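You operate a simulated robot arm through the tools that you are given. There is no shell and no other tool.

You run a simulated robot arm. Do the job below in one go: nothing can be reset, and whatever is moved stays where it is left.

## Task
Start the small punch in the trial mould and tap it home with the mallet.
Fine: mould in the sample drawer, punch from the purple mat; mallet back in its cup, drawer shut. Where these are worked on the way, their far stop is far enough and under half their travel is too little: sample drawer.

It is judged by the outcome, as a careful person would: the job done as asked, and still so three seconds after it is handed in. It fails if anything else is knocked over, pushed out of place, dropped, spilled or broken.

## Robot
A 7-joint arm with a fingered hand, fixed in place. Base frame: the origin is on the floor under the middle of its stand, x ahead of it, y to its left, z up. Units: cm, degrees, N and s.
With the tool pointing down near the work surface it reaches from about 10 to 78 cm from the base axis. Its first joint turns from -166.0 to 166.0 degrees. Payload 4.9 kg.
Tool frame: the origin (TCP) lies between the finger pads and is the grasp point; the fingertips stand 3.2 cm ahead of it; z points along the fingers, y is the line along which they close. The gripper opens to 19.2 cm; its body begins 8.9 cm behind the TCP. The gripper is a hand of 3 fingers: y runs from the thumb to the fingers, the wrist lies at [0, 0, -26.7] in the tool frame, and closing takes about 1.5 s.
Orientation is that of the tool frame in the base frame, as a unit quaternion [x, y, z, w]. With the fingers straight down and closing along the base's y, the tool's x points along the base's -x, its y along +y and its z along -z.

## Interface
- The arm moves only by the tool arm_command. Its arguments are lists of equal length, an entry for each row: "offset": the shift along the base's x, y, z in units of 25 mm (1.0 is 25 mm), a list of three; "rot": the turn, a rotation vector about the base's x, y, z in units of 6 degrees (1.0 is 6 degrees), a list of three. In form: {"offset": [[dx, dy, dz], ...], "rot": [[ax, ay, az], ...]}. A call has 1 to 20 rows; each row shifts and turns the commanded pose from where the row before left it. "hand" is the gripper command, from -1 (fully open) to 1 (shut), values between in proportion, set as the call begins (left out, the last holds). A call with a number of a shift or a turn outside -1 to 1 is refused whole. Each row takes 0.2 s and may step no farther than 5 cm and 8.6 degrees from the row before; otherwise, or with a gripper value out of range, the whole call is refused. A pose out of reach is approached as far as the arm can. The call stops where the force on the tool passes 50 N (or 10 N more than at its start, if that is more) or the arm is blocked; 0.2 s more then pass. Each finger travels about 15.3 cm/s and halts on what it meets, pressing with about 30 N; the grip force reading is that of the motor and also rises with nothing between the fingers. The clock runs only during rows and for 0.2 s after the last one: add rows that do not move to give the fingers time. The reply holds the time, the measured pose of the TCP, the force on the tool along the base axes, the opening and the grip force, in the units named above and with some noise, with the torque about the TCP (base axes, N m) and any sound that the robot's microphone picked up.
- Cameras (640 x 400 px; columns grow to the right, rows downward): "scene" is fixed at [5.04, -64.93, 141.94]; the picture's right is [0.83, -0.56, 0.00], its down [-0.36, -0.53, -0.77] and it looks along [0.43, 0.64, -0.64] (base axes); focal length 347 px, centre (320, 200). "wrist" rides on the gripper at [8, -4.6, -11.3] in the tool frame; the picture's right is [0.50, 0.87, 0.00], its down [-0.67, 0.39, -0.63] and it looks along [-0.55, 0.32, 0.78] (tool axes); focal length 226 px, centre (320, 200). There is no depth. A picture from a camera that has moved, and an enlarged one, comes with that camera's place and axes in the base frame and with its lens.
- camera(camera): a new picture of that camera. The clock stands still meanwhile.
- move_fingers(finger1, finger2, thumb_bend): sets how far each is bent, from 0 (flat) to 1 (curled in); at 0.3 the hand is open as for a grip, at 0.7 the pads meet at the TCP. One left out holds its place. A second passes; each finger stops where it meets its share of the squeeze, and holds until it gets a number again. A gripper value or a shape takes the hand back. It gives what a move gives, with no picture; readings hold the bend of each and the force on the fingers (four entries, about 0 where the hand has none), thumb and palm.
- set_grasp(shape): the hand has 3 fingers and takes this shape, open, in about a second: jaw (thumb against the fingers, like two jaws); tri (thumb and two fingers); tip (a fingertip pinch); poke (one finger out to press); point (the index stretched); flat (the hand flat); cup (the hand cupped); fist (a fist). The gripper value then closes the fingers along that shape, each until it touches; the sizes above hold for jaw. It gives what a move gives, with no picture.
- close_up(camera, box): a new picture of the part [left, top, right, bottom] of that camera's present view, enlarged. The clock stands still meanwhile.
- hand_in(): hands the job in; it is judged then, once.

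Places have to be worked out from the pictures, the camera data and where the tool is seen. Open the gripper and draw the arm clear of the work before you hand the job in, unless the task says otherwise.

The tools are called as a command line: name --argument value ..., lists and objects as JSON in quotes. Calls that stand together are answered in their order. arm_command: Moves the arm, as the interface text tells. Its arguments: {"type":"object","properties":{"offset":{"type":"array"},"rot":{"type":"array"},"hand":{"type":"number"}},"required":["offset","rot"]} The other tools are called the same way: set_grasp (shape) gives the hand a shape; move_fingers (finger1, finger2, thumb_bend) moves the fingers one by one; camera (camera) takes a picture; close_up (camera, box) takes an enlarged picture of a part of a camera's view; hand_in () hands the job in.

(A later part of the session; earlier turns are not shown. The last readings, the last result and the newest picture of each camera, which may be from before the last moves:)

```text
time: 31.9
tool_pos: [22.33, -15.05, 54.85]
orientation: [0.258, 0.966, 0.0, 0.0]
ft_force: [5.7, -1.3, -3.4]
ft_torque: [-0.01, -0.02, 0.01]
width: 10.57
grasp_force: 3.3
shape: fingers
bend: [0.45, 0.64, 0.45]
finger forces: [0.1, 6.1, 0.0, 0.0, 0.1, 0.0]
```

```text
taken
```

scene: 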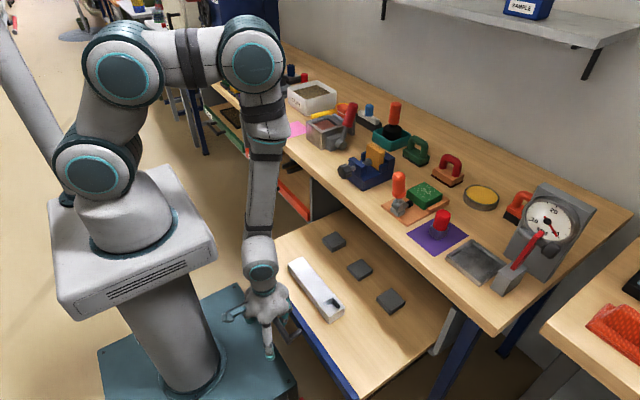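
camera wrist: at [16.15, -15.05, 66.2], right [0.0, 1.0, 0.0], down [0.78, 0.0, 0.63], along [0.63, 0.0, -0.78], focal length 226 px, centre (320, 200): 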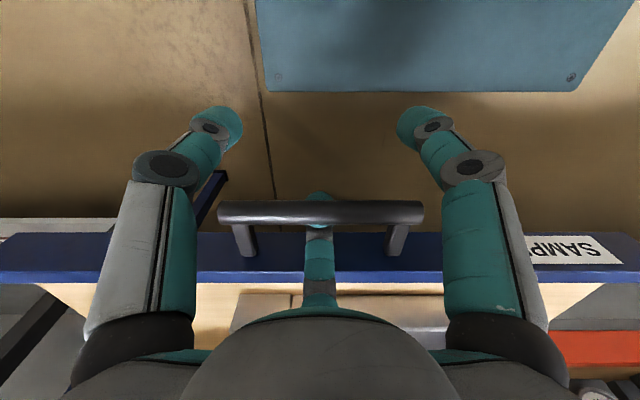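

About 25.6 cm open with no end stop yet, and the mould well clear, so this is plenty. I ease the hook finger off the bar and rise straight up.

move_fingers --finger2 0.6

arm_command --offset '[[0, 0, 0.4], [0, 0, 0.4], [0, 0, 0.6], [0, 0, 0.8], [0, 0, 1], [0, 0, 1], [0, 0, 1], [0.2, 0, 1], [0.4, 0, 1], [0.4, 0, 1], [0.4, 0, 1], [0.4, 0, 1], [0.4, 0, 1], [0.4, 0, 1]]' --rot '[[0, 0, 0], [0, 0, 0], [0, 0, 0], [0, 0, 0], [0, 0, 0], [0, 0, 0], [0, 0, 0], [0, 0, 0], [0, 0, 0], [0, 0, 0], [0, 0, 0], [0, 0, 0], [0, 0, 0], [0, 0, 0]]'

camera --camera "wrist"

camera --camera "scene"

```text
time: 32.9
tool_pos: [22.44, -15.02, 54.93]
orientation: [0.259, 0.966, -0.001, 0.0]
ft_force: [-0.9, -1.3, -0.1]
ft_torque: [0.03, 0.02, 0.04]
width: 10.53
grasp_force: 0.8
shape: fingers
bend: [0.45, 0.6, 0.45]
finger forces: [0.0, 0.9, 0.1, 0.0, 0.0, 0.1]
```

```text
time: 35.9
tool_pos: [28.67, -15.03, 85.48]
orientation: [0.259, 0.966, 0.0, 0.001]
ft_force: [-0.7, -0.1, -0.2]
ft_torque: [0.02, 0.01, -0.01]
width: 10.55
grasp_force: 0.2
shape: fingers
bend: [0.45, 0.6, 0.45]
finger forces: [0.0, 0.0, 0.0, 0.0, 0.1, 0.1]
```

```text
taken
camera wrist: at [19.51, -15.08, 96.79], right [0.0, 1.0, 0.0], down [0.78, 0.0, 0.63], along [0.63, 0.0, -0.78], focal length 226 px, centre (320, 200)
```

wrist: 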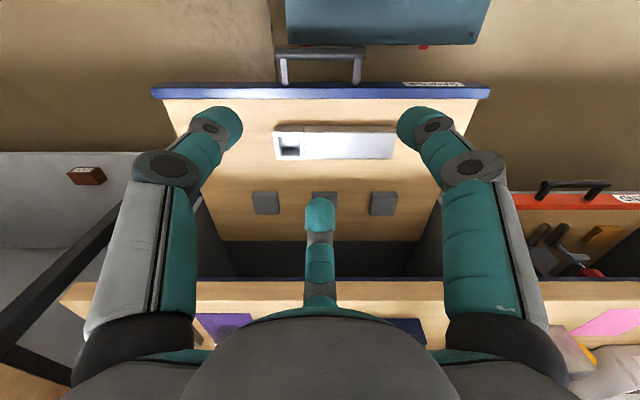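

```text
taken
```

scene: 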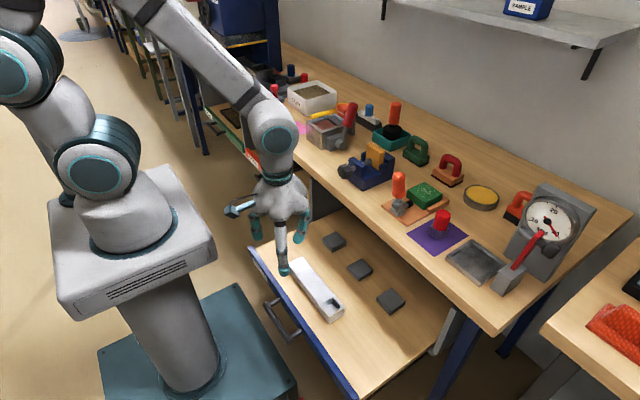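

The drawer stays open with the mould fully exposed. I take close-ups of the mould and socket from both cameras to locate them precisely.

close_up --camera "wrist" --box '[240, 40, 420, 220]'

close_up --camera "scene" --box '[260, 220, 420, 340]'

close_up --camera "wrist" --box '[260, 120, 340, 170]'

```text
2.22 times, centred on (330, 130) of wrist
camera zoom: at [19.51, -15.08, 96.79], right [0.0, 1.0, 0.0], down [0.78, 0.0, 0.63], along [0.63, 0.0, -0.78], focal length 502 px, centre (298, 356)
```

zoom: 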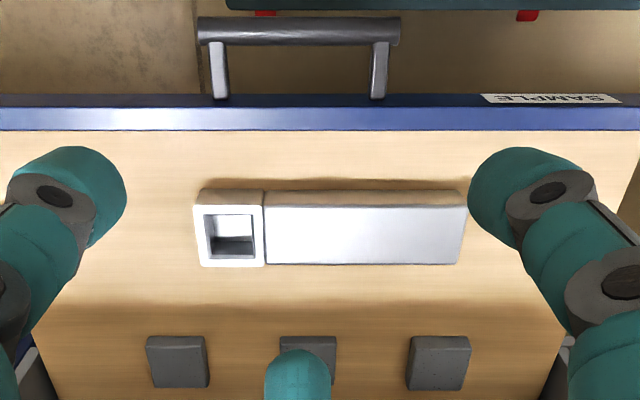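

```text
3.33 times, centred on (340, 280) of scene
camera zoom: at [5.04, -64.93, 141.94], right [0.83, -0.56, 0.0], down [-0.36, -0.53, -0.77], along [0.43, 0.64, -0.64], focal length 1157 px, centre (253, -67)
```

zoom: 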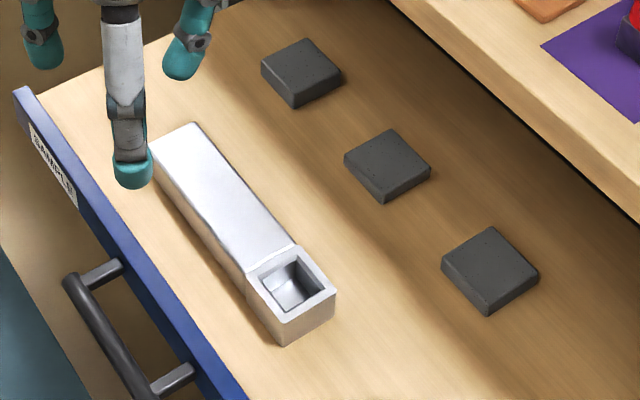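

```text
8.00 times, centred on (300, 145) of wrist
camera zoom: at [19.51, -15.08, 96.79], right [0.0, 1.0, 0.0], down [0.78, 0.0, 0.63], along [0.63, 0.0, -0.78], focal length 1808 px, centre (480, 640)
```

zoom: 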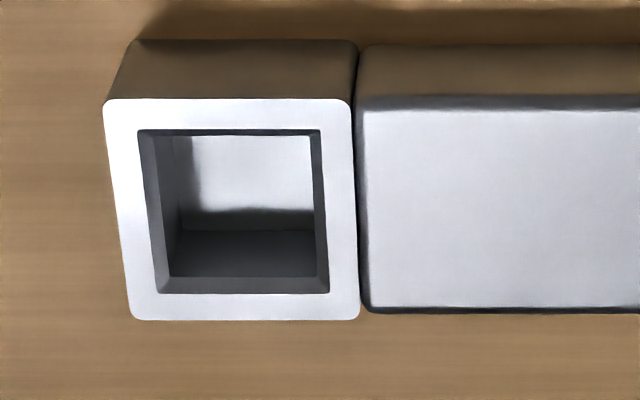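

The socket opening is about 4.2 cm square with a lead-in, centred near (38.8, −20.9), top z≈56.8, square to the axes. The punch top sits near (62.9, −30.9, 87). I rise, turn the hand so no finger faces the orange clamp handle, and move above the punch.

arm_command --offset '[[0, 0, 1], [0, 0, 1], [0, 0, 1], [0, 0, 1], [0, 0, 1], [0, 0, 1], [0.9, -0.42, 0.2], [0.9, -0.42, 0], [0.9, -0.42, 0], [0.9, -0.42, 0], [0.9, -0.42, 0], [0.9, -0.42, 0], [0.9, -0.42, 0], [0.9, -0.42, 0], [0.9, -0.42, 0], [0.9, -0.42, 0], [0.9, -0.42, 0]]' --rot '[[0, 0, 1], [0, 0, 1], [0, 0, 1], [0, 0, 1], [0, 0, 1], [0, 0, 1], [0, 0, 1], [0, 0, 0], [0, 0, 0], [0, 0, 0], [0, 0, 0], [0, 0, 0], [0, 0, 0], [0, 0, 0], [0, 0, 0], [0, 0, 0], [0, 0, 0]]'

camera --camera "wrist"

camera --camera "scene"

```text
time: 39.5
tool_pos: [53.53, -26.62, 100.91]
orientation: [-0.104, 0.995, 0.001, 0.0]
ft_force: [0.1, 0.6, -0.2]
ft_torque: [0.02, 0.02, 0.02]
width: 10.54
grasp_force: 0.1
shape: fingers
bend: [0.45, 0.6, 0.45]
finger forces: [0.0, 0.1, 0.0, 0.1, 0.0, 0.0]
```

```text
taken
camera wrist: at [46.76, -32.76, 112.15], right [-0.67, 0.74, 0.0], down [0.58, 0.52, 0.63], along [0.47, 0.42, -0.78], focal length 226 px, centre (320, 200)
```

wrist: 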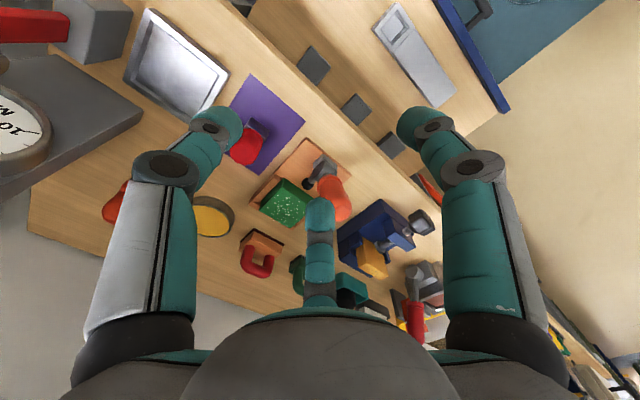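

```text
taken
```

scene: 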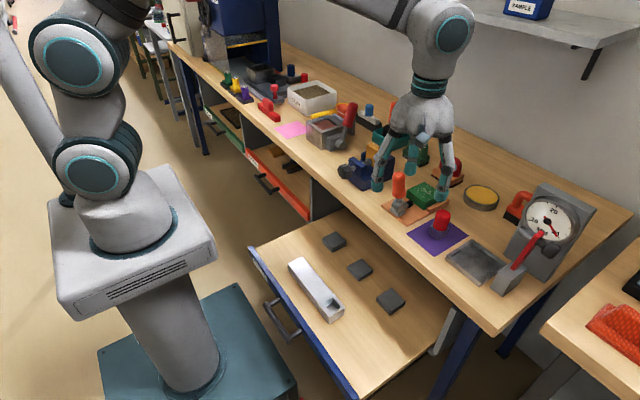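

I zoom in on the punch from this viewpoint to refine its position.

close_up --camera "wrist" --box '[200, 60, 360, 220]'

close_up --camera "scene" --box '[350, 110, 490, 260]'

```text
2.50 times, centred on (280, 140) of wrist
camera zoom: at [46.76, -32.76, 112.15], right [-0.67, 0.74, 0.0], down [0.58, 0.52, 0.63], along [0.47, 0.42, -0.78], focal length 565 px, centre (420, 350)
```

zoom: 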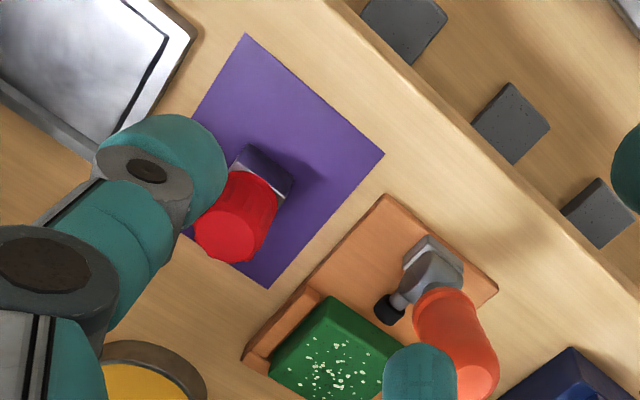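

```text
2.67 times, centred on (420, 185) of scene
camera zoom: at [5.04, -64.93, 141.94], right [0.83, -0.56, 0.0], down [-0.36, -0.53, -0.77], along [0.43, 0.64, -0.64], focal length 926 px, centre (53, 240)
```

zoom: 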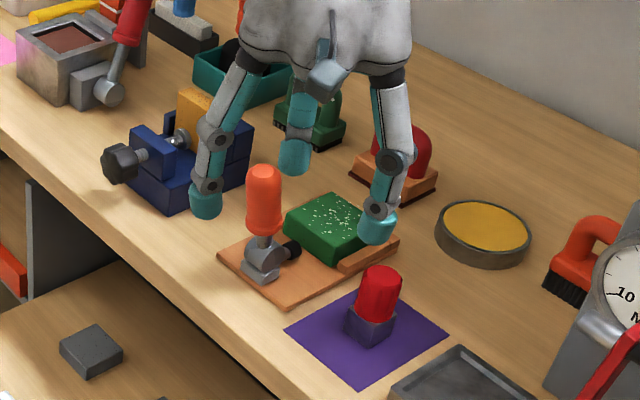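

The new ray agrees: punch top at about (62.8, −31.0, 87). I move directly above it and open all fingers equally.

arm_command --offset '[[0.75, -0.35, 0], [0.75, -0.35, 0], [0.75, -0.35, 0], [0.75, -0.35, 0], [0.74, -0.34, 0]]' --rot '[[0, 0, 0], [0, 0, 0], [0, 0, 0], [0, 0, 0], [0, 0, 0]]'

move_fingers --finger1 0.5 --finger2 0.5 --thumb_bend 0.5

camera --camera "wrist"

close_up --camera "scene" --box '[350, 80, 530, 270]'

```text
time: 40.7
tool_pos: [62.97, -30.99, 101.04]
orientation: [-0.105, 0.995, 0.0, -0.001]
ft_force: [0.3, -0.6, 0.0]
ft_torque: [0.02, 0.0, 0.02]
width: 10.55
grasp_force: 0.0
shape: fingers
bend: [0.45, 0.6, 0.45]
finger forces: [0.0, 0.0, 0.1, 0.0, 0.0, 0.0]
```

```text
time: 41.7
tool_pos: [63.02, -30.92, 101.02]
orientation: [-0.105, 0.994, 0.0, 0.0]
ft_force: [-0.5, -0.8, 0.3]
ft_torque: [0.01, 0.02, 0.02]
width: 8.48
grasp_force: 0.0
shape: fingers
bend: [0.5, 0.5, 0.5]
finger forces: [0.0, 0.0, 0.1, 0.0, 0.0, 0.0]
```

```text
taken
camera wrist: at [56.15, -37.02, 112.27], right [-0.67, 0.74, 0.0], down [0.58, 0.52, 0.63], along [0.47, 0.42, -0.78], focal length 226 px, centre (320, 200)
```

wrist: 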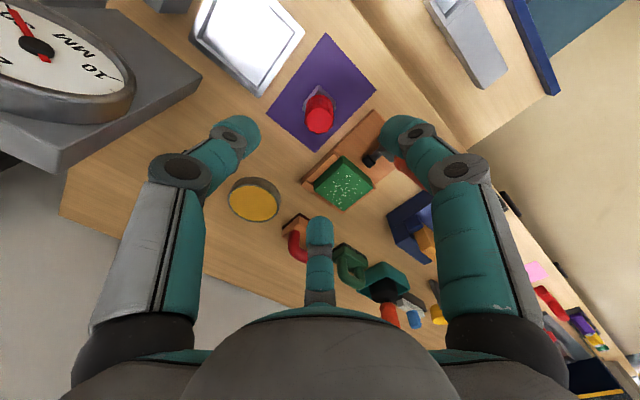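

```text
2.11 times, centred on (440, 175) of scene
camera zoom: at [5.04, -64.93, 141.94], right [0.83, -0.56, 0.0], down [-0.36, -0.53, -0.77], along [0.43, 0.64, -0.64], focal length 731 px, centre (67, 253)
```

zoom: 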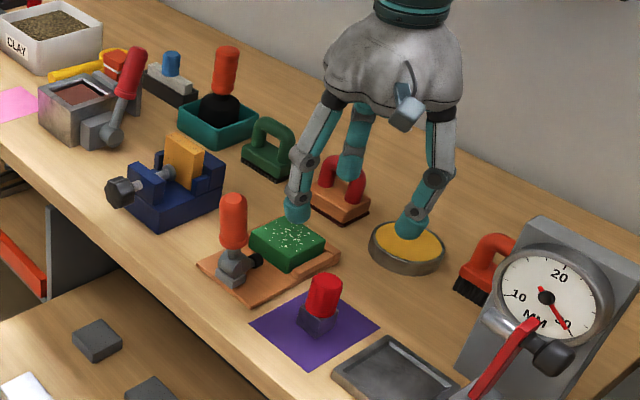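

The punch cap appears right at column ≈319 as wanted; I zoom in to check centring before descending.

close_up --camera "wrist" --box '[260, 60, 420, 180]'

```text
3.33 times, centred on (340, 120) of wrist
camera zoom: at [56.15, -37.02, 112.27], right [-0.67, 0.74, 0.0], down [0.58, 0.52, 0.63], along [0.47, 0.42, -0.78], focal length 754 px, centre (253, 467)
```

zoom: 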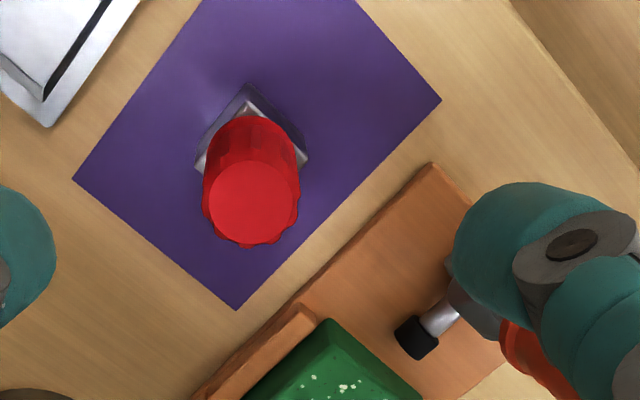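

The cap is centred under the TCP (cap ≈3.2 cm wide, top z≈86.6). I narrow the fingers to pass clear of the tray and clamp, then descend to grip the upper part of the cap.

move_fingers --finger1 0.57 --finger2 0.57 --thumb_bend 0.57

arm_command --offset '[[0, 0, -0.7], [0, 0, -0.7], [0, 0, -0.7], [0, 0, -0.7], [0, 0, -0.7], [0, 0, -0.7], [0, 0, -0.5]]' --rot '[[0, 0, 0], [0, 0, 0], [0, 0, 0], [0, 0, 0], [0, 0, 0], [0, 0, 0], [0, 0, 0]]'

camera --camera "wrist"

close_up --camera "scene" --box '[380, 120, 520, 270]'

```text
time: 42.7
tool_pos: [63.01, -31.03, 100.96]
orientation: [-0.104, 0.995, 0.0, 0.001]
ft_force: [-0.6, 0.2, -0.2]
ft_torque: [0.03, 0.01, -0.01]
width: 5.91
grasp_force: 0.1
shape: fingers
bend: [0.56, 0.56, 0.56]
finger forces: [0.0, 0.0, 0.0, 0.0, 0.0, 0.1]
```

```text
time: 44.3
tool_pos: [63.0, -31.14, 89.12]
orientation: [-0.104, 0.995, 0.0, 0.0]
ft_force: [1.3, -0.2, 0.5]
ft_torque: [-0.03, 0.0, -0.01]
width: 5.92
grasp_force: 0.1
shape: fingers
bend: [0.56, 0.56, 0.56]
finger forces: [0.0, 0.0, 0.0, 0.1, 0.0, 0.0]
```

```text
taken
camera wrist: at [56.16, -37.22, 100.43], right [-0.67, 0.74, 0.0], down [0.58, 0.52, 0.63], along [0.47, 0.42, -0.78], focal length 226 px, centre (320, 200)
```

wrist: 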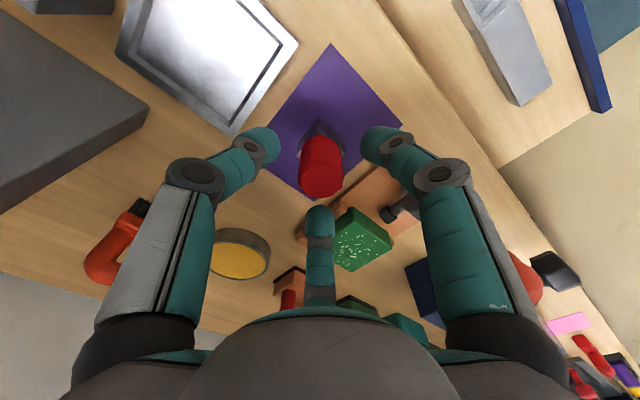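

```text
2.67 times, centred on (450, 195) of scene
camera zoom: at [5.04, -64.93, 141.94], right [0.83, -0.56, 0.0], down [-0.36, -0.53, -0.77], along [0.43, 0.64, -0.64], focal length 926 px, centre (-27, 213)
```

zoom: 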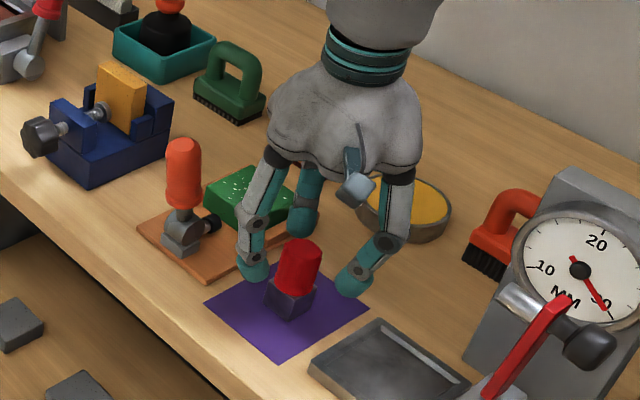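

Clear on all sides. I go down the last 3.3 cm and close the three fingers symmetrically on the cap.

arm_command --offset '[[0, 0, -0.33], [0, 0, -0.33], [0, 0, -0.33], [0, 0, -0.33]]' --rot '[[0, 0, 0], [0, 0, 0], [0, 0, 0], [0, 0, 0]]'

move_fingers --finger1 0.75 --finger2 0.75 --thumb_bend 0.75

camera --camera "wrist"

close_up --camera "scene" --box '[380, 120, 520, 270]'

```text
time: 45.3
tool_pos: [63.03, -30.92, 85.77]
orientation: [-0.104, 0.995, 0.0, 0.001]
ft_force: [-0.1, 0.1, -0.4]
ft_torque: [-0.01, 0.01, 0.0]
width: 5.93
grasp_force: 0.0
shape: fingers
bend: [0.56, 0.56, 0.56]
finger forces: [0.1, 0.0, 0.0, 0.1, 0.0, 0.0]
```

```text
time: 46.3
tool_pos: [63.1, -30.86, 85.88]
orientation: [-0.104, 0.995, 0.001, 0.001]
ft_force: [1.2, -0.3, 0.3]
ft_torque: [0.0, -0.01, 0.02]
width: 2.76
grasp_force: 20.3
shape: fingers
bend: [0.63, 0.62, 0.66]
finger forces: [11.8, 11.5, 0.1, 0.1, 16.3, 0.0]
```

```text
taken
camera wrist: at [56.17, -37.1, 97.14], right [-0.67, 0.74, 0.0], down [0.58, 0.52, 0.63], along [0.47, 0.42, -0.78], focal length 226 px, centre (320, 200)
```

wrist: 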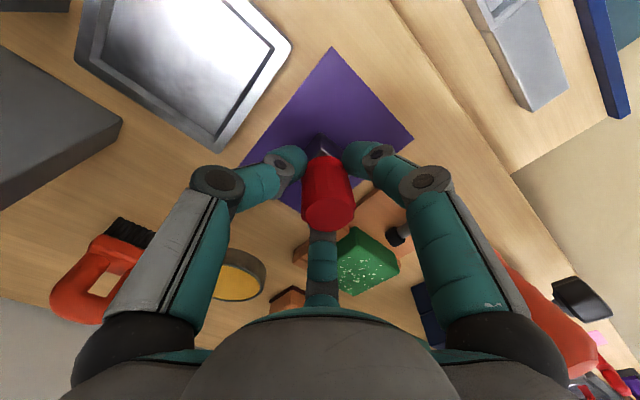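

```text
2.67 times, centred on (450, 195) of scene
camera zoom: at [5.04, -64.93, 141.94], right [0.83, -0.56, 0.0], down [-0.36, -0.53, -0.77], along [0.43, 0.64, -0.64], focal length 926 px, centre (-27, 213)
```

zoom: 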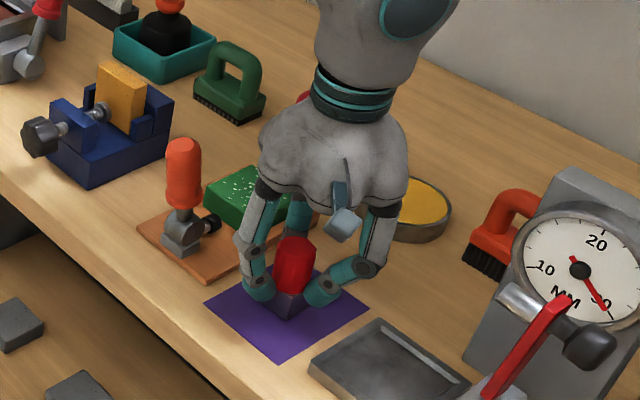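

The punch is held with about 12–16 N per finger and very little side force. I lift it 3 cm and check that it hangs straight.

arm_command --offset '[[0, 0, 0.3], [0, 0, 0.3], [0, 0, 0.3], [0, 0, 0.3]]' --rot '[[0, 0, 0], [0, 0, 0], [0, 0, 0], [0, 0, 0]]'

close_up --camera "wrist" --box '[240, 90, 400, 250]'

close_up --camera "scene" --box '[400, 160, 480, 260]'

```text
time: 47.3
tool_pos: [63.12, -31.03, 88.9]
orientation: [-0.105, 0.995, 0.0, 0.0]
ft_force: [-0.4, -0.2, -1.9]
ft_torque: [0.01, -0.01, 0.03]
width: 2.78
grasp_force: 20.0
shape: fingers
bend: [0.63, 0.62, 0.66]
finger forces: [11.5, 11.4, 0.0, 0.0, 16.3, 0.1]
```

```text
2.50 times, centred on (320, 170) of wrist
camera zoom: at [56.18, -37.1, 100.18], right [-0.67, 0.74, 0.0], down [0.58, 0.52, 0.63], along [0.47, 0.42, -0.78], focal length 565 px, centre (320, 275)
```

zoom: 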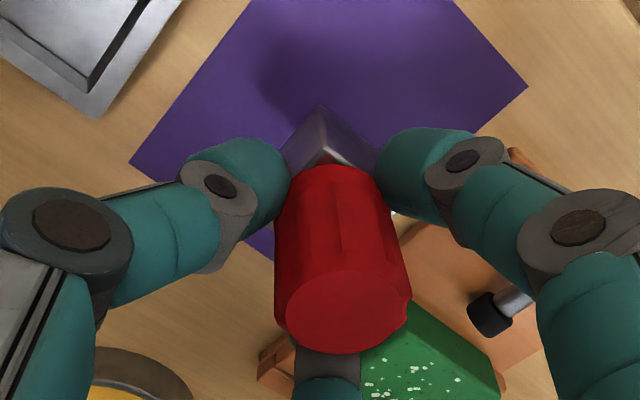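

```text
4.00 times, centred on (440, 210) of scene
camera zoom: at [5.04, -64.93, 141.94], right [0.83, -0.56, 0.0], down [-0.36, -0.53, -0.77], along [0.43, 0.64, -0.64], focal length 1388 px, centre (-160, 160)
```

zoom: 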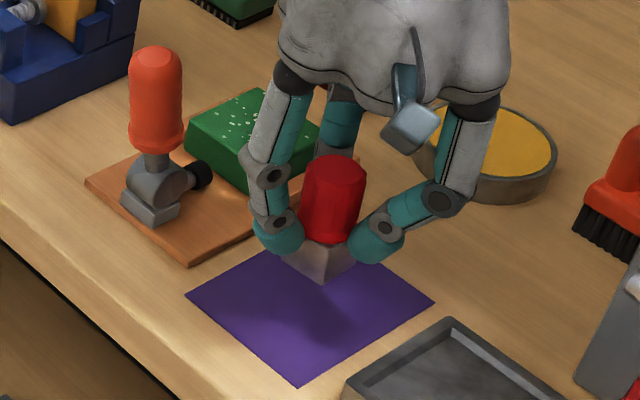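

The punch is up. It may have tilted or turned slightly in the grip, so I zoom in more on it.

close_up --camera "scene" --box '[425, 190, 465, 240]'

close_up --camera "wrist" --box '[290, 110, 370, 190]'

```text
8.00 times, centred on (445, 215) of scene
camera zoom: at [5.04, -64.93, 141.94], right [0.83, -0.56, 0.0], down [-0.36, -0.53, -0.77], along [0.43, 0.64, -0.64], focal length 2777 px, centre (-680, 80)
```

zoom: 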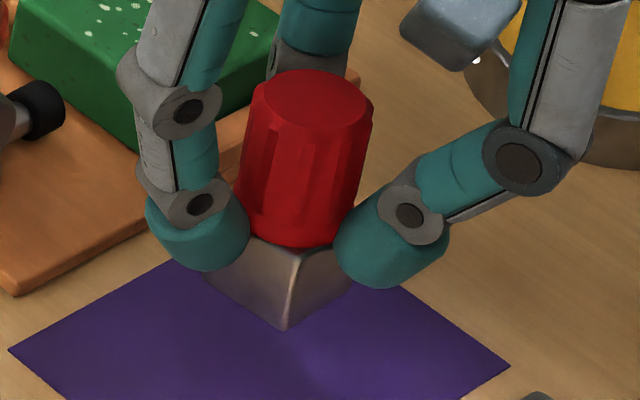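

```text
5.00 times, centred on (330, 150) of wrist
camera zoom: at [56.18, -37.1, 100.18], right [-0.67, 0.74, 0.0], down [0.58, 0.52, 0.63], along [0.47, 0.42, -0.78], focal length 1130 px, centre (270, 450)
```

zoom: 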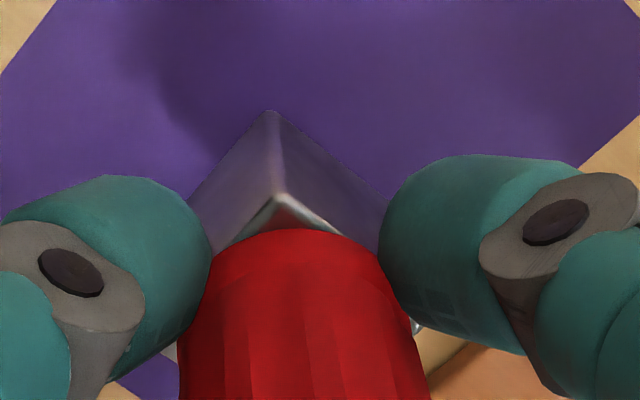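

The punch top has leaned about 6–7° toward +y (thumb pushed harder). I correct by rotating the tool about +x by about 6.6° while lifting clear, then carry it over toward the mould.

arm_command --offset '[[0, 0, 0.8], [0, 0, 0.8], [0, 0, 0.8], [0, 0, 0.8], [0, 0, 0.8], [0, 0, 0.84], [-0.7, 0.28, 0], [-0.7, 0.28, 0], [-0.7, 0.28, 0], [-0.7, 0.28, 0], [-0.7, 0.28, 0], [-0.7, 0.28, 0], [-0.7, 0.28, 0], [-0.7, 0.28, 0], [-0.7, 0.28, 0], [-0.7, 0.28, 0], [-0.7, 0.28, 0], [-0.7, 0.28, 0], [-0.7, 0.28, 0], [-0.62, 0.28, 0]]' --rot '[[0.2, 0, 0], [0.2, 0, 0], [0.2, 0, 0], [0.2, 0, 0], [0.2, 0, 0], [0.1, 0, 0], [0, 0, 0], [0, 0, 0], [0, 0, 0], [0, 0, 0], [0, 0, 0], [0, 0, 0], [0, 0, 0], [0, 0, 0], [0, 0, 0], [0, 0, 0], [0, 0, 0], [0, 0, 0], [0, 0, 0], [0, 0, 0]]'

camera --camera "wrist"

camera --camera "scene"

```text
time: 51.5
tool_pos: [38.88, -21.18, 101.28]
orientation: [-0.104, 0.993, 0.057, 0.007]
ft_force: [0.4, 0.4, -0.8]
ft_torque: [-0.04, -0.02, 0.0]
width: 2.72
grasp_force: 19.8
shape: fingers
bend: [0.63, 0.62, 0.67]
finger forces: [11.4, 11.3, 0.0, 0.1, 16.7, 0.0]
```

```text
taken
camera wrist: at [31.97, -28.54, 111.63], right [-0.67, 0.74, 0.09], down [0.58, 0.44, 0.69], along [0.47, 0.51, -0.72], focal length 226 px, centre (320, 200)
```

wrist: 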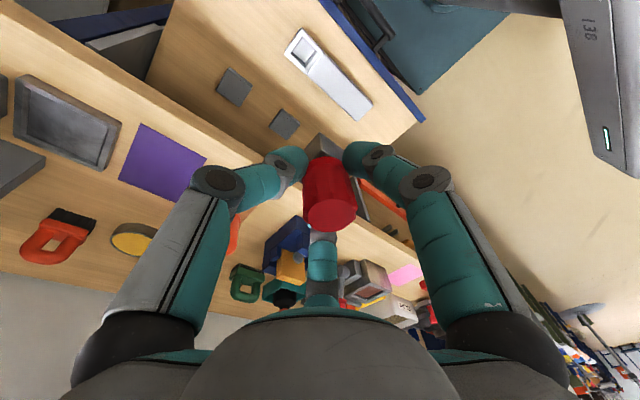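

```text
taken
```

scene: 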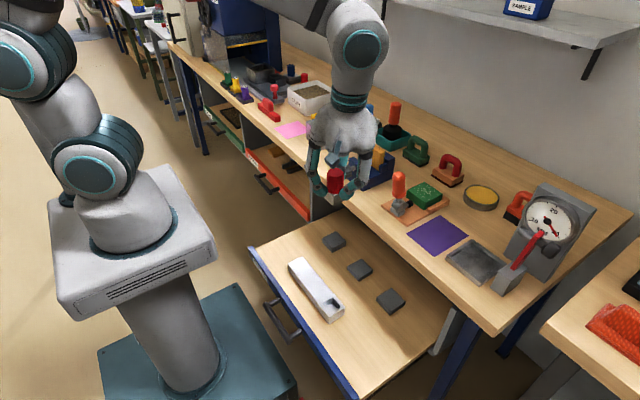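

Now I zoom in on the held punch from both cameras to check its uprightness in the world frame.

close_up --camera "scene" --box '[305, 140, 375, 210]'

close_up --camera "wrist" --box '[270, 110, 390, 240]'

```text
5.71 times, centred on (340, 175) of scene
camera zoom: at [5.04, -64.93, 141.94], right [0.83, -0.56, 0.0], down [-0.36, -0.53, -0.77], along [0.43, 0.64, -0.64], focal length 1983 px, centre (206, 343)
```

zoom: 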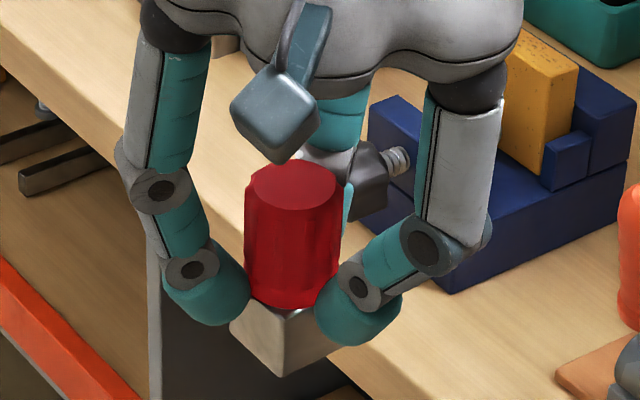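

```text
3.08 times, centred on (330, 175) of wrist
camera zoom: at [31.97, -28.54, 111.63], right [-0.67, 0.74, 0.09], down [0.58, 0.44, 0.69], along [0.47, 0.51, -0.72], focal length 696 px, centre (289, 277)
```

zoom: 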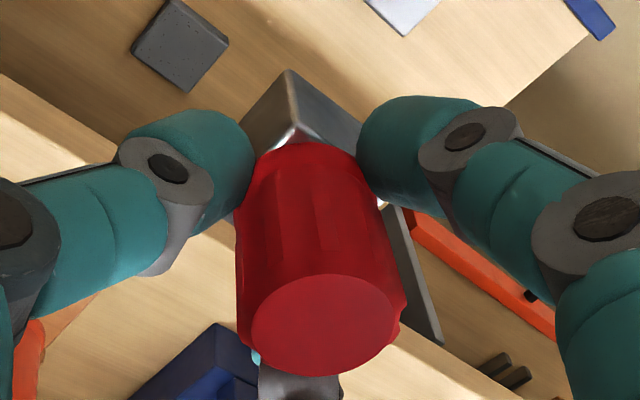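

The punch now reads vertical: top ≈(38.9, −20.1), bottom centre ≈(38.8, −20.3), i.e. about 0.87 cm in +y from the TCP. I shift so its axis is over the socket and descend to roughly 3 cm above the mould.

arm_command --offset '[[0, -0.015, -0.88], [0, -0.015, -0.88], [0, -0.015, -0.88], [0, -0.015, -0.88], [0, -0.015, -0.88], [0, -0.015, -0.88], [0, -0.015, -0.88], [0, -0.015, -0.88], [0, -0.015, -0.88], [0, -0.015, -0.88], [0, -0.015, -0.88], [0, -0.015, -0.88], [0, -0.015, -0.88], [0, -0.015, -0.88], [0, -0.015, -0.88], [0, -0.015, -0.88]]' --rot '[[0, 0, 0], [0, 0, 0], [0, 0, 0], [0, 0, 0], [0, 0, 0], [0, 0, 0], [0, 0, 0], [0, 0, 0], [0, 0, 0], [0, 0, 0], [0, 0, 0], [0, 0, 0], [0, 0, 0], [0, 0, 0], [0, 0, 0], [0, 0, 0]]'

close_up --camera "wrist" --box '[240, 80, 400, 230]'

close_up --camera "scene" --box '[280, 240, 370, 330]'

camera --camera "scene"

```text
time: 54.9
tool_pos: [38.71, -21.84, 65.82]
orientation: [-0.105, 0.993, 0.057, 0.007]
ft_force: [0.2, -0.1, -1.5]
ft_torque: [-0.02, 0.03, 0.01]
width: 2.73
grasp_force: 18.9
shape: fingers
bend: [0.63, 0.62, 0.67]
finger forces: [11.2, 11.0, 0.0, 0.0, 16.6, 0.0]
```

```text
2.67 times, centred on (320, 155) of wrist
camera zoom: at [31.81, -29.22, 76.3], right [-0.67, 0.74, 0.08], down [0.58, 0.44, 0.69], along [0.47, 0.51, -0.72], focal length 603 px, centre (320, 320)
```

zoom: 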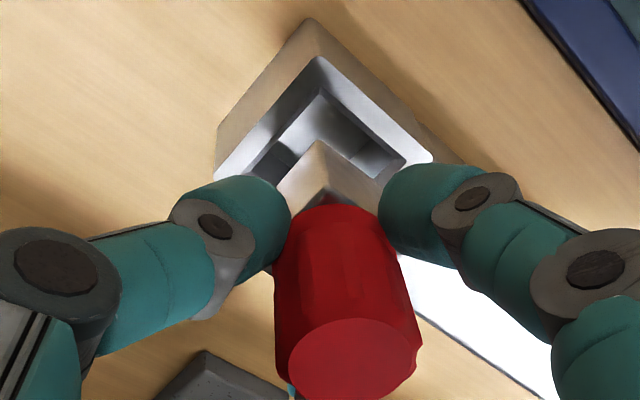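

```text
4.44 times, centred on (325, 285) of scene
camera zoom: at [5.04, -64.93, 141.94], right [0.83, -0.56, 0.0], down [-0.36, -0.53, -0.77], along [0.43, 0.64, -0.64], focal length 1543 px, centre (298, -178)
```

zoom: 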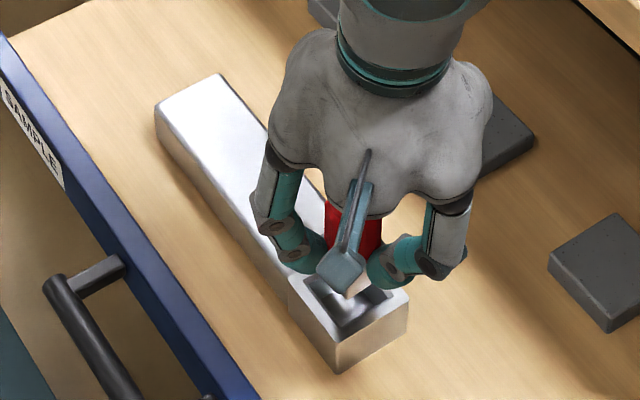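

```text
taken
```

scene: 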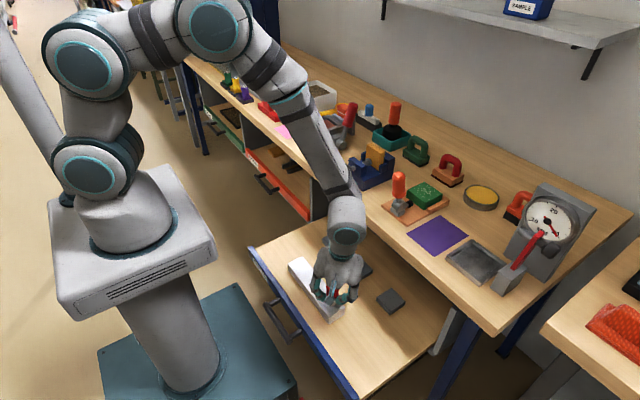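

The punch is just above the socket and I can see both in the wrist view. I zoom in further to compare the block's lower corner with the socket's inner corner.

close_up --camera "wrist" --box '[275, 85, 365, 155]'

close_up --camera "scene" --box '[315, 270, 365, 320]'

```text
5.71 times, centred on (320, 120) of wrist
camera zoom: at [31.81, -29.22, 76.3], right [-0.67, 0.74, 0.08], down [0.58, 0.44, 0.69], along [0.47, 0.51, -0.72], focal length 1292 px, centre (320, 657)
```

zoom: 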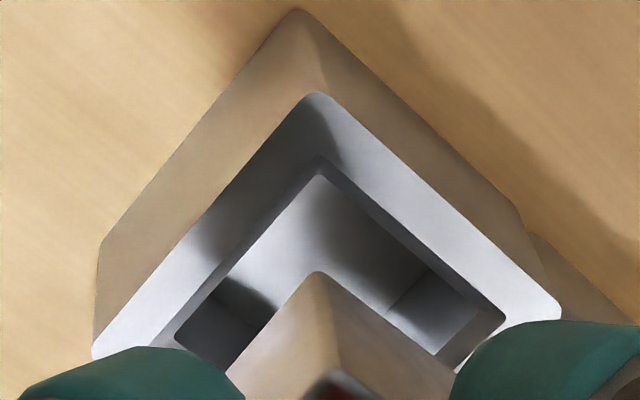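

```text
8.00 times, centred on (340, 295) of scene
camera zoom: at [5.04, -64.93, 141.94], right [0.83, -0.56, 0.0], down [-0.36, -0.53, -0.77], along [0.43, 0.64, -0.64], focal length 2777 px, centre (160, -560)
```

zoom: 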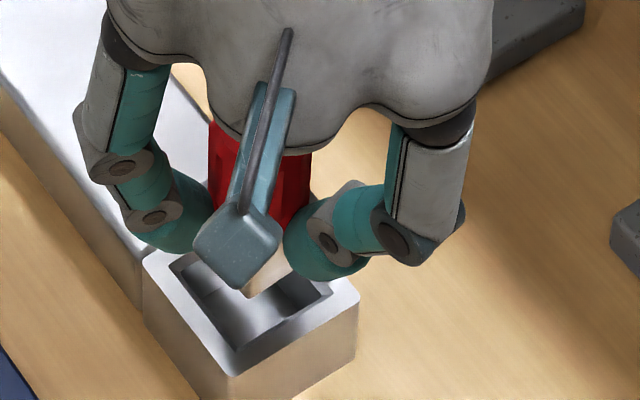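

In this view the block corner sits at (+0.4, −0.1) cm from the socket's inner corner, while it should be about (+0.5, +0.5). I shift 0.6 cm in +y, a hair in +x, and descend another 2 cm to recheck.

arm_command --offset '[[0.02, 0.12, 0], [0.02, 0.12, 0], [0, 0, -0.2], [0, 0, -0.2], [0, 0, -0.2], [0, 0, -0.2]]' --rot '[[0, 0, 0], [0, 0, 0], [0, 0, 0], [0, 0, 0], [0, 0, 0], [0, 0, 0]]'

close_up --camera "wrist" --box '[275, 85, 365, 155]'

close_up --camera "scene" --box '[315, 270, 365, 320]'

```text
time: 56.3
tool_pos: [38.82, -21.36, 63.69]
orientation: [-0.104, 0.993, 0.058, 0.007]
ft_force: [0.1, -0.2, -0.8]
ft_torque: [0.02, 0.02, -0.03]
width: 2.71
grasp_force: 18.7
shape: fingers
bend: [0.63, 0.62, 0.67]
finger forces: [11.3, 10.9, 0.1, 0.0, 16.6, 0.1]
```

```text
5.71 times, centred on (320, 120) of wrist
camera zoom: at [32.04, -28.66, 74.24], right [-0.67, 0.74, 0.09], down [0.58, 0.44, 0.69], along [0.47, 0.51, -0.72], focal length 1292 px, centre (320, 657)
```

zoom: 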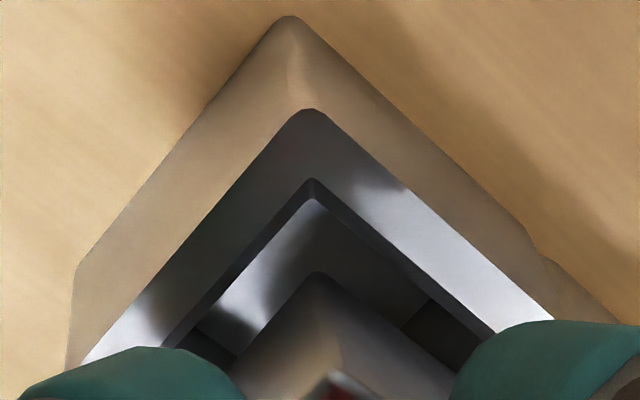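

```text
8.00 times, centred on (340, 295) of scene
camera zoom: at [5.04, -64.93, 141.94], right [0.83, -0.56, 0.0], down [-0.36, -0.53, -0.77], along [0.43, 0.64, -0.64], focal length 2777 px, centre (160, -560)
```

zoom: 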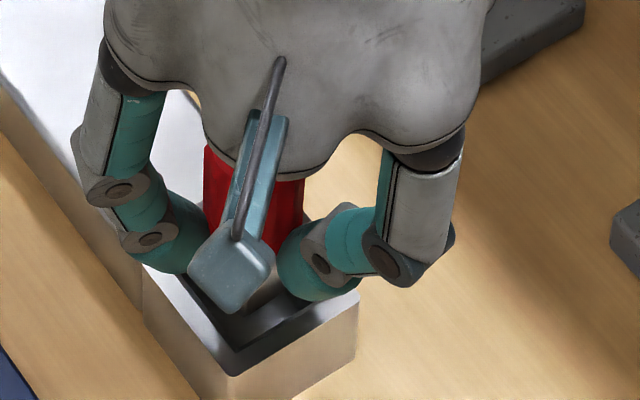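

Relative offset is now about (+0.60, +0.55) cm, very close to centred. I nudge slightly −x and descend 2 cm in small steps to start the punch in the socket, watching the force.

arm_command --offset '[[-0.03, -0.015, 0], [0, 0, -0.2], [0, 0, -0.2], [0, 0, -0.2], [0, 0, -0.2]]' --rot '[[0, 0, 0], [0, 0, 0], [0, 0, 0], [0, 0, 0], [0, 0, 0]]'

close_up --camera "wrist" --box '[265, 85, 375, 175]'

close_up --camera "scene" --box '[310, 260, 370, 320]'

```text
time: 57.5
tool_pos: [38.76, -21.37, 61.7]
orientation: [-0.105, 0.993, 0.057, 0.007]
ft_force: [-0.8, -1.2, -0.4]
ft_torque: [-0.08, -0.02, 0.0]
width: 2.71
grasp_force: 19.9
shape: fingers
bend: [0.63, 0.62, 0.67]
finger forces: [11.2, 10.9, 0.1, 0.0, 17.5, 0.0]
```

```text
4.44 times, centred on (320, 130) of wrist
camera zoom: at [31.91, -28.65, 72.24], right [-0.67, 0.74, 0.08], down [0.58, 0.44, 0.69], along [0.47, 0.51, -0.72], focal length 1005 px, centre (320, 511)
```

zoom: 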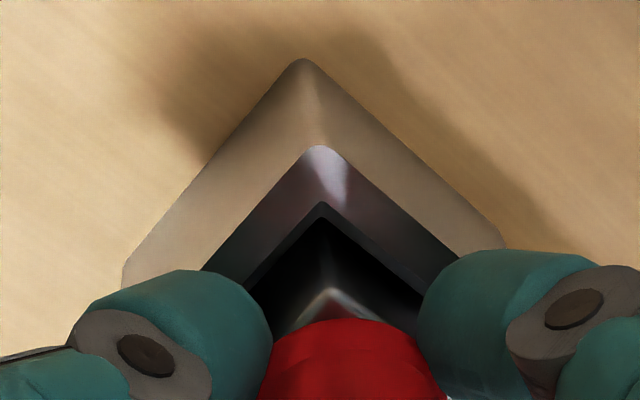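

```text
6.67 times, centred on (340, 290) of scene
camera zoom: at [5.04, -64.93, 141.94], right [0.83, -0.56, 0.0], down [-0.36, -0.53, -0.77], along [0.43, 0.64, -0.64], focal length 2314 px, centre (187, -400)
```

zoom: 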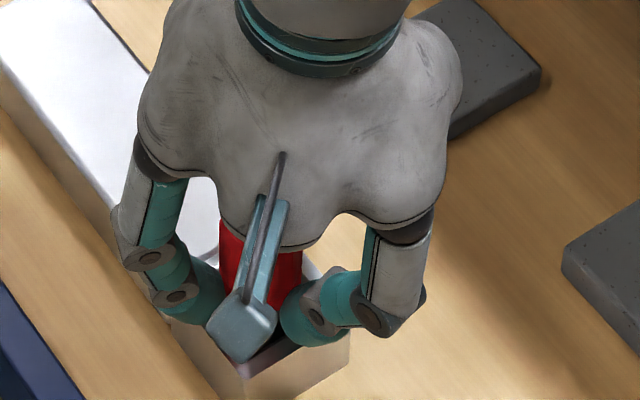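

The block's lower end is inside the opening with almost no force. I continue down in 0.25 cm steps for 1 cm.

arm_command --offset '[[0, 0, -0.1], [0, 0, -0.1], [0, 0, -0.1], [0, 0, -0.1]]' --rot '[[0, 0, 0], [0, 0, 0], [0, 0, 0], [0, 0, 0]]'

close_up --camera "wrist" --box '[265, 85, 375, 175]'

close_up --camera "scene" --box '[310, 260, 370, 320]'

```text
time: 58.4
tool_pos: [39.24, -21.38, 61.47]
orientation: [-0.106, 0.993, 0.055, 0.008]
ft_force: [-4.3, -0.8, 20.3]
ft_torque: [0.23, 0.74, 0.04]
width: 2.62
grasp_force: 27.3
shape: fingers
bend: [0.61, 0.63, 0.67]
finger forces: [32.2, 8.1, 0.0, 0.1, 14.4, 0.1]
stopped in row 4: the force on the tool passed its limit at 55 N (the readings are from after the stop); the commanded pose is now the measured one
```

```text
4.44 times, centred on (320, 130) of wrist
camera zoom: at [32.31, -28.9, 71.87], right [-0.67, 0.74, 0.08], down [0.57, 0.45, 0.69], along [0.47, 0.51, -0.72], focal length 1005 px, centre (320, 511)
```

zoom: 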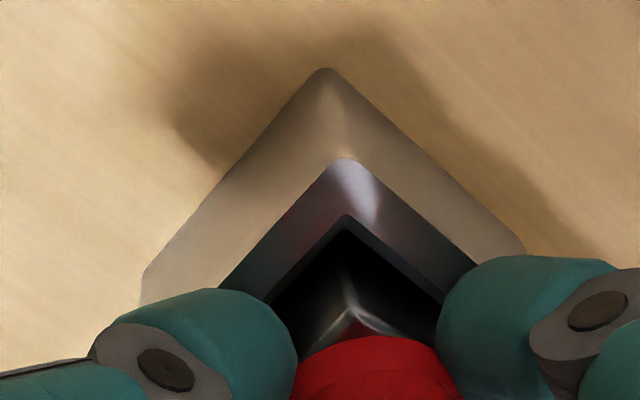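

```text
6.67 times, centred on (340, 290) of scene
camera zoom: at [5.04, -64.93, 141.94], right [0.83, -0.56, 0.0], down [-0.36, -0.53, -0.77], along [0.43, 0.64, -0.64], focal length 2314 px, centre (187, -400)
```

zoom: 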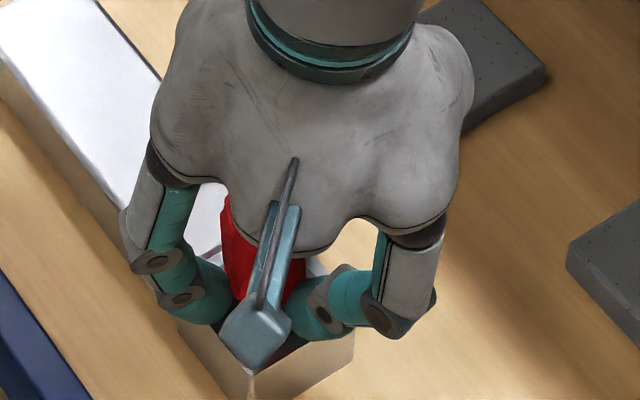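

The contact torque points to a spot about (−3.7, +1.2) cm from the TCP: it is finger1's tip touching the mould rim, not the punch. I back up slightly, undo the 0.5 cm sideways push, and recheck.

arm_command --offset '[[-0.05, 0, 0.06], [-0.07, 0, 0.06], [-0.07, 0, 0]]' --rot '[[0, 0, 0], [0, 0, 0], [0, 0, 0]]'

close_up --camera "wrist" --box '[250, 85, 390, 245]'

close_up --camera "scene" --box '[310, 260, 370, 320]'

```text
time: 59.2
tool_pos: [38.7, -21.49, 61.57]
orientation: [-0.105, 0.993, 0.057, 0.008]
ft_force: [1.6, 0.2, -0.5]
ft_torque: [0.0, -0.03, -0.04]
width: 2.62
grasp_force: 17.2
shape: fingers
bend: [0.61, 0.63, 0.67]
finger forces: [11.3, 8.4, 0.0, 0.0, 14.0, 0.0]
```

```text
2.50 times, centred on (320, 165) of wrist
camera zoom: at [31.7, -28.82, 71.97], right [-0.67, 0.74, 0.08], down [0.57, 0.44, 0.69], along [0.47, 0.51, -0.72], focal length 565 px, centre (320, 288)
```

zoom: 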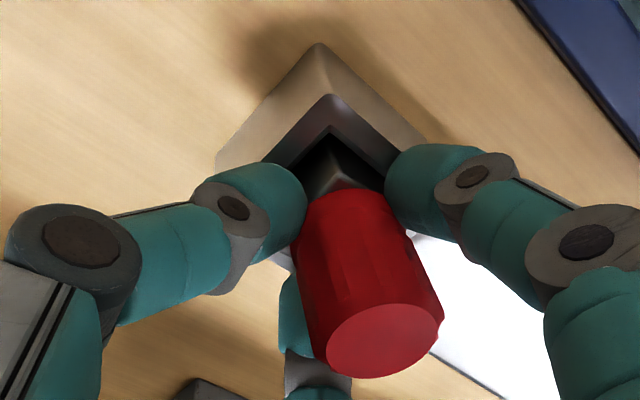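

```text
6.67 times, centred on (340, 290) of scene
camera zoom: at [5.04, -64.93, 141.94], right [0.83, -0.56, 0.0], down [-0.36, -0.53, -0.77], along [0.43, 0.64, -0.64], focal length 2314 px, centre (187, -400)
```

zoom: 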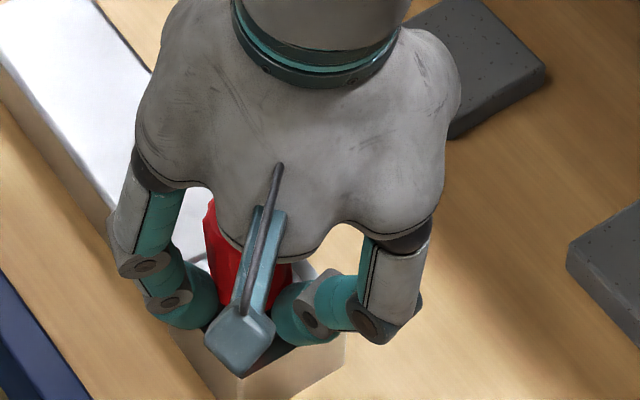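

The punch's lower end is about 1 cm into the socket but it has leaned ~8° in the grip. Since the fingers can go no lower here, I release it so it settles in the socket, then I will check and regrip higher if needed.

move_fingers --finger1 0.56 --finger2 0.56 --thumb_bend 0.57

camera --camera "wrist"

close_up --camera "scene" --box '[310, 260, 370, 320]'

```text
time: 60.2
tool_pos: [38.84, -21.47, 61.51]
orientation: [-0.105, 0.993, 0.056, 0.008]
ft_force: [0.1, -0.2, 1.0]
ft_torque: [0.01, 0.0, 0.04]
width: 5.82
grasp_force: 0.0
shape: fingers
bend: [0.56, 0.56, 0.56]
finger forces: [0.1, 0.0, 0.0, 0.0, 0.0, 0.1]
```

```text
taken
camera wrist: at [31.76, -28.84, 72.01], right [-0.67, 0.74, 0.08], down [0.57, 0.44, 0.69], along [0.47, 0.51, -0.72], focal length 226 px, centre (320, 200)
```

wrist: 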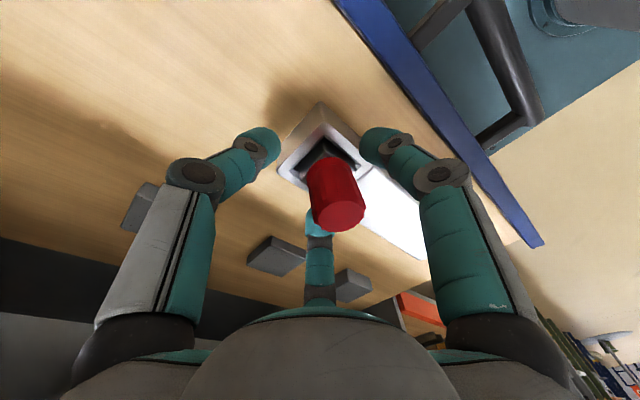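

```text
6.67 times, centred on (340, 290) of scene
camera zoom: at [5.04, -64.93, 141.94], right [0.83, -0.56, 0.0], down [-0.36, -0.53, -0.77], along [0.43, 0.64, -0.64], focal length 2314 px, centre (187, -400)
```

zoom: 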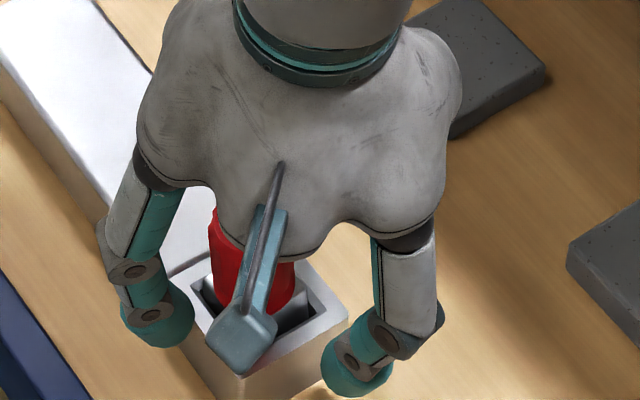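

Released; the punch is standing in the socket. I look closer before lifting the hand away.

close_up --camera "wrist" --box '[260, 90, 400, 240]'

arm_command --offset '[[0, 0, 0.3], [0, 0, 0.4], [0, 0, 0.6], [0, 0, 0.8], [0, 0, 1], [0, 0, 1]]' --rot '[[0, 0, 0], [0, 0, 0], [0, 0, 0], [-0.3, 0, 0], [-0.4, 0, 0], [-0.4, 0, 0]]'

camera --camera "wrist"

close_up --camera "scene" --box '[310, 250, 370, 320]'

```text
2.67 times, centred on (330, 165) of wrist
camera zoom: at [31.76, -28.84, 72.01], right [-0.67, 0.74, 0.08], down [0.57, 0.44, 0.69], along [0.47, 0.51, -0.72], focal length 603 px, centre (293, 293)
```

zoom: 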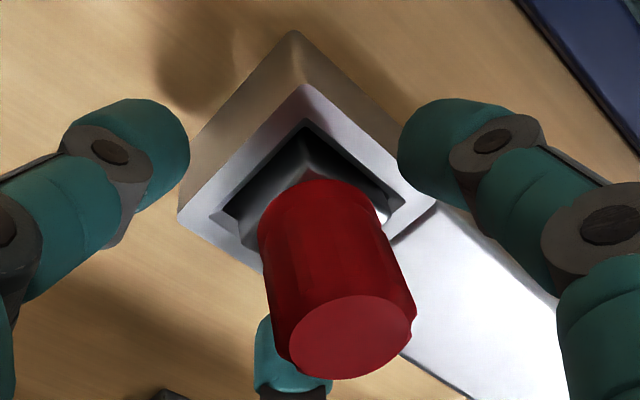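

```text
time: 61.6
tool_pos: [38.69, -21.74, 71.76]
orientation: [-0.105, 0.994, -0.002, 0.002]
ft_force: [0.5, 0.2, 0.8]
ft_torque: [-0.03, -0.03, -0.01]
width: 5.82
grasp_force: 0.0
shape: fingers
bend: [0.56, 0.56, 0.56]
finger forces: [0.0, 0.0, 0.1, 0.0, 0.0, 0.0]
```

```text
taken
camera wrist: at [31.77, -27.86, 83.04], right [-0.67, 0.74, -0.01], down [0.57, 0.52, 0.63], along [0.47, 0.42, -0.77], focal length 226 px, centre (320, 200)
```

wrist: 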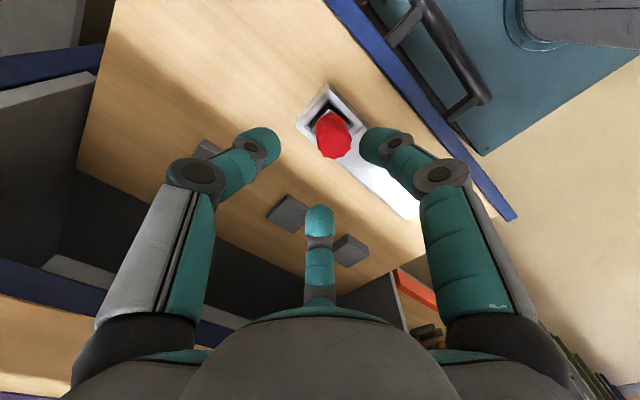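

```text
5.71 times, centred on (340, 285) of scene
camera zoom: at [5.04, -64.93, 141.94], right [0.83, -0.56, 0.0], down [-0.36, -0.53, -0.77], along [0.43, 0.64, -0.64], focal length 1983 px, centre (206, -286)
```

zoom: 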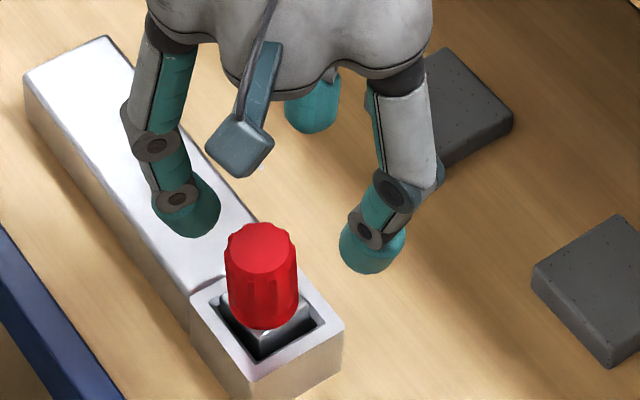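

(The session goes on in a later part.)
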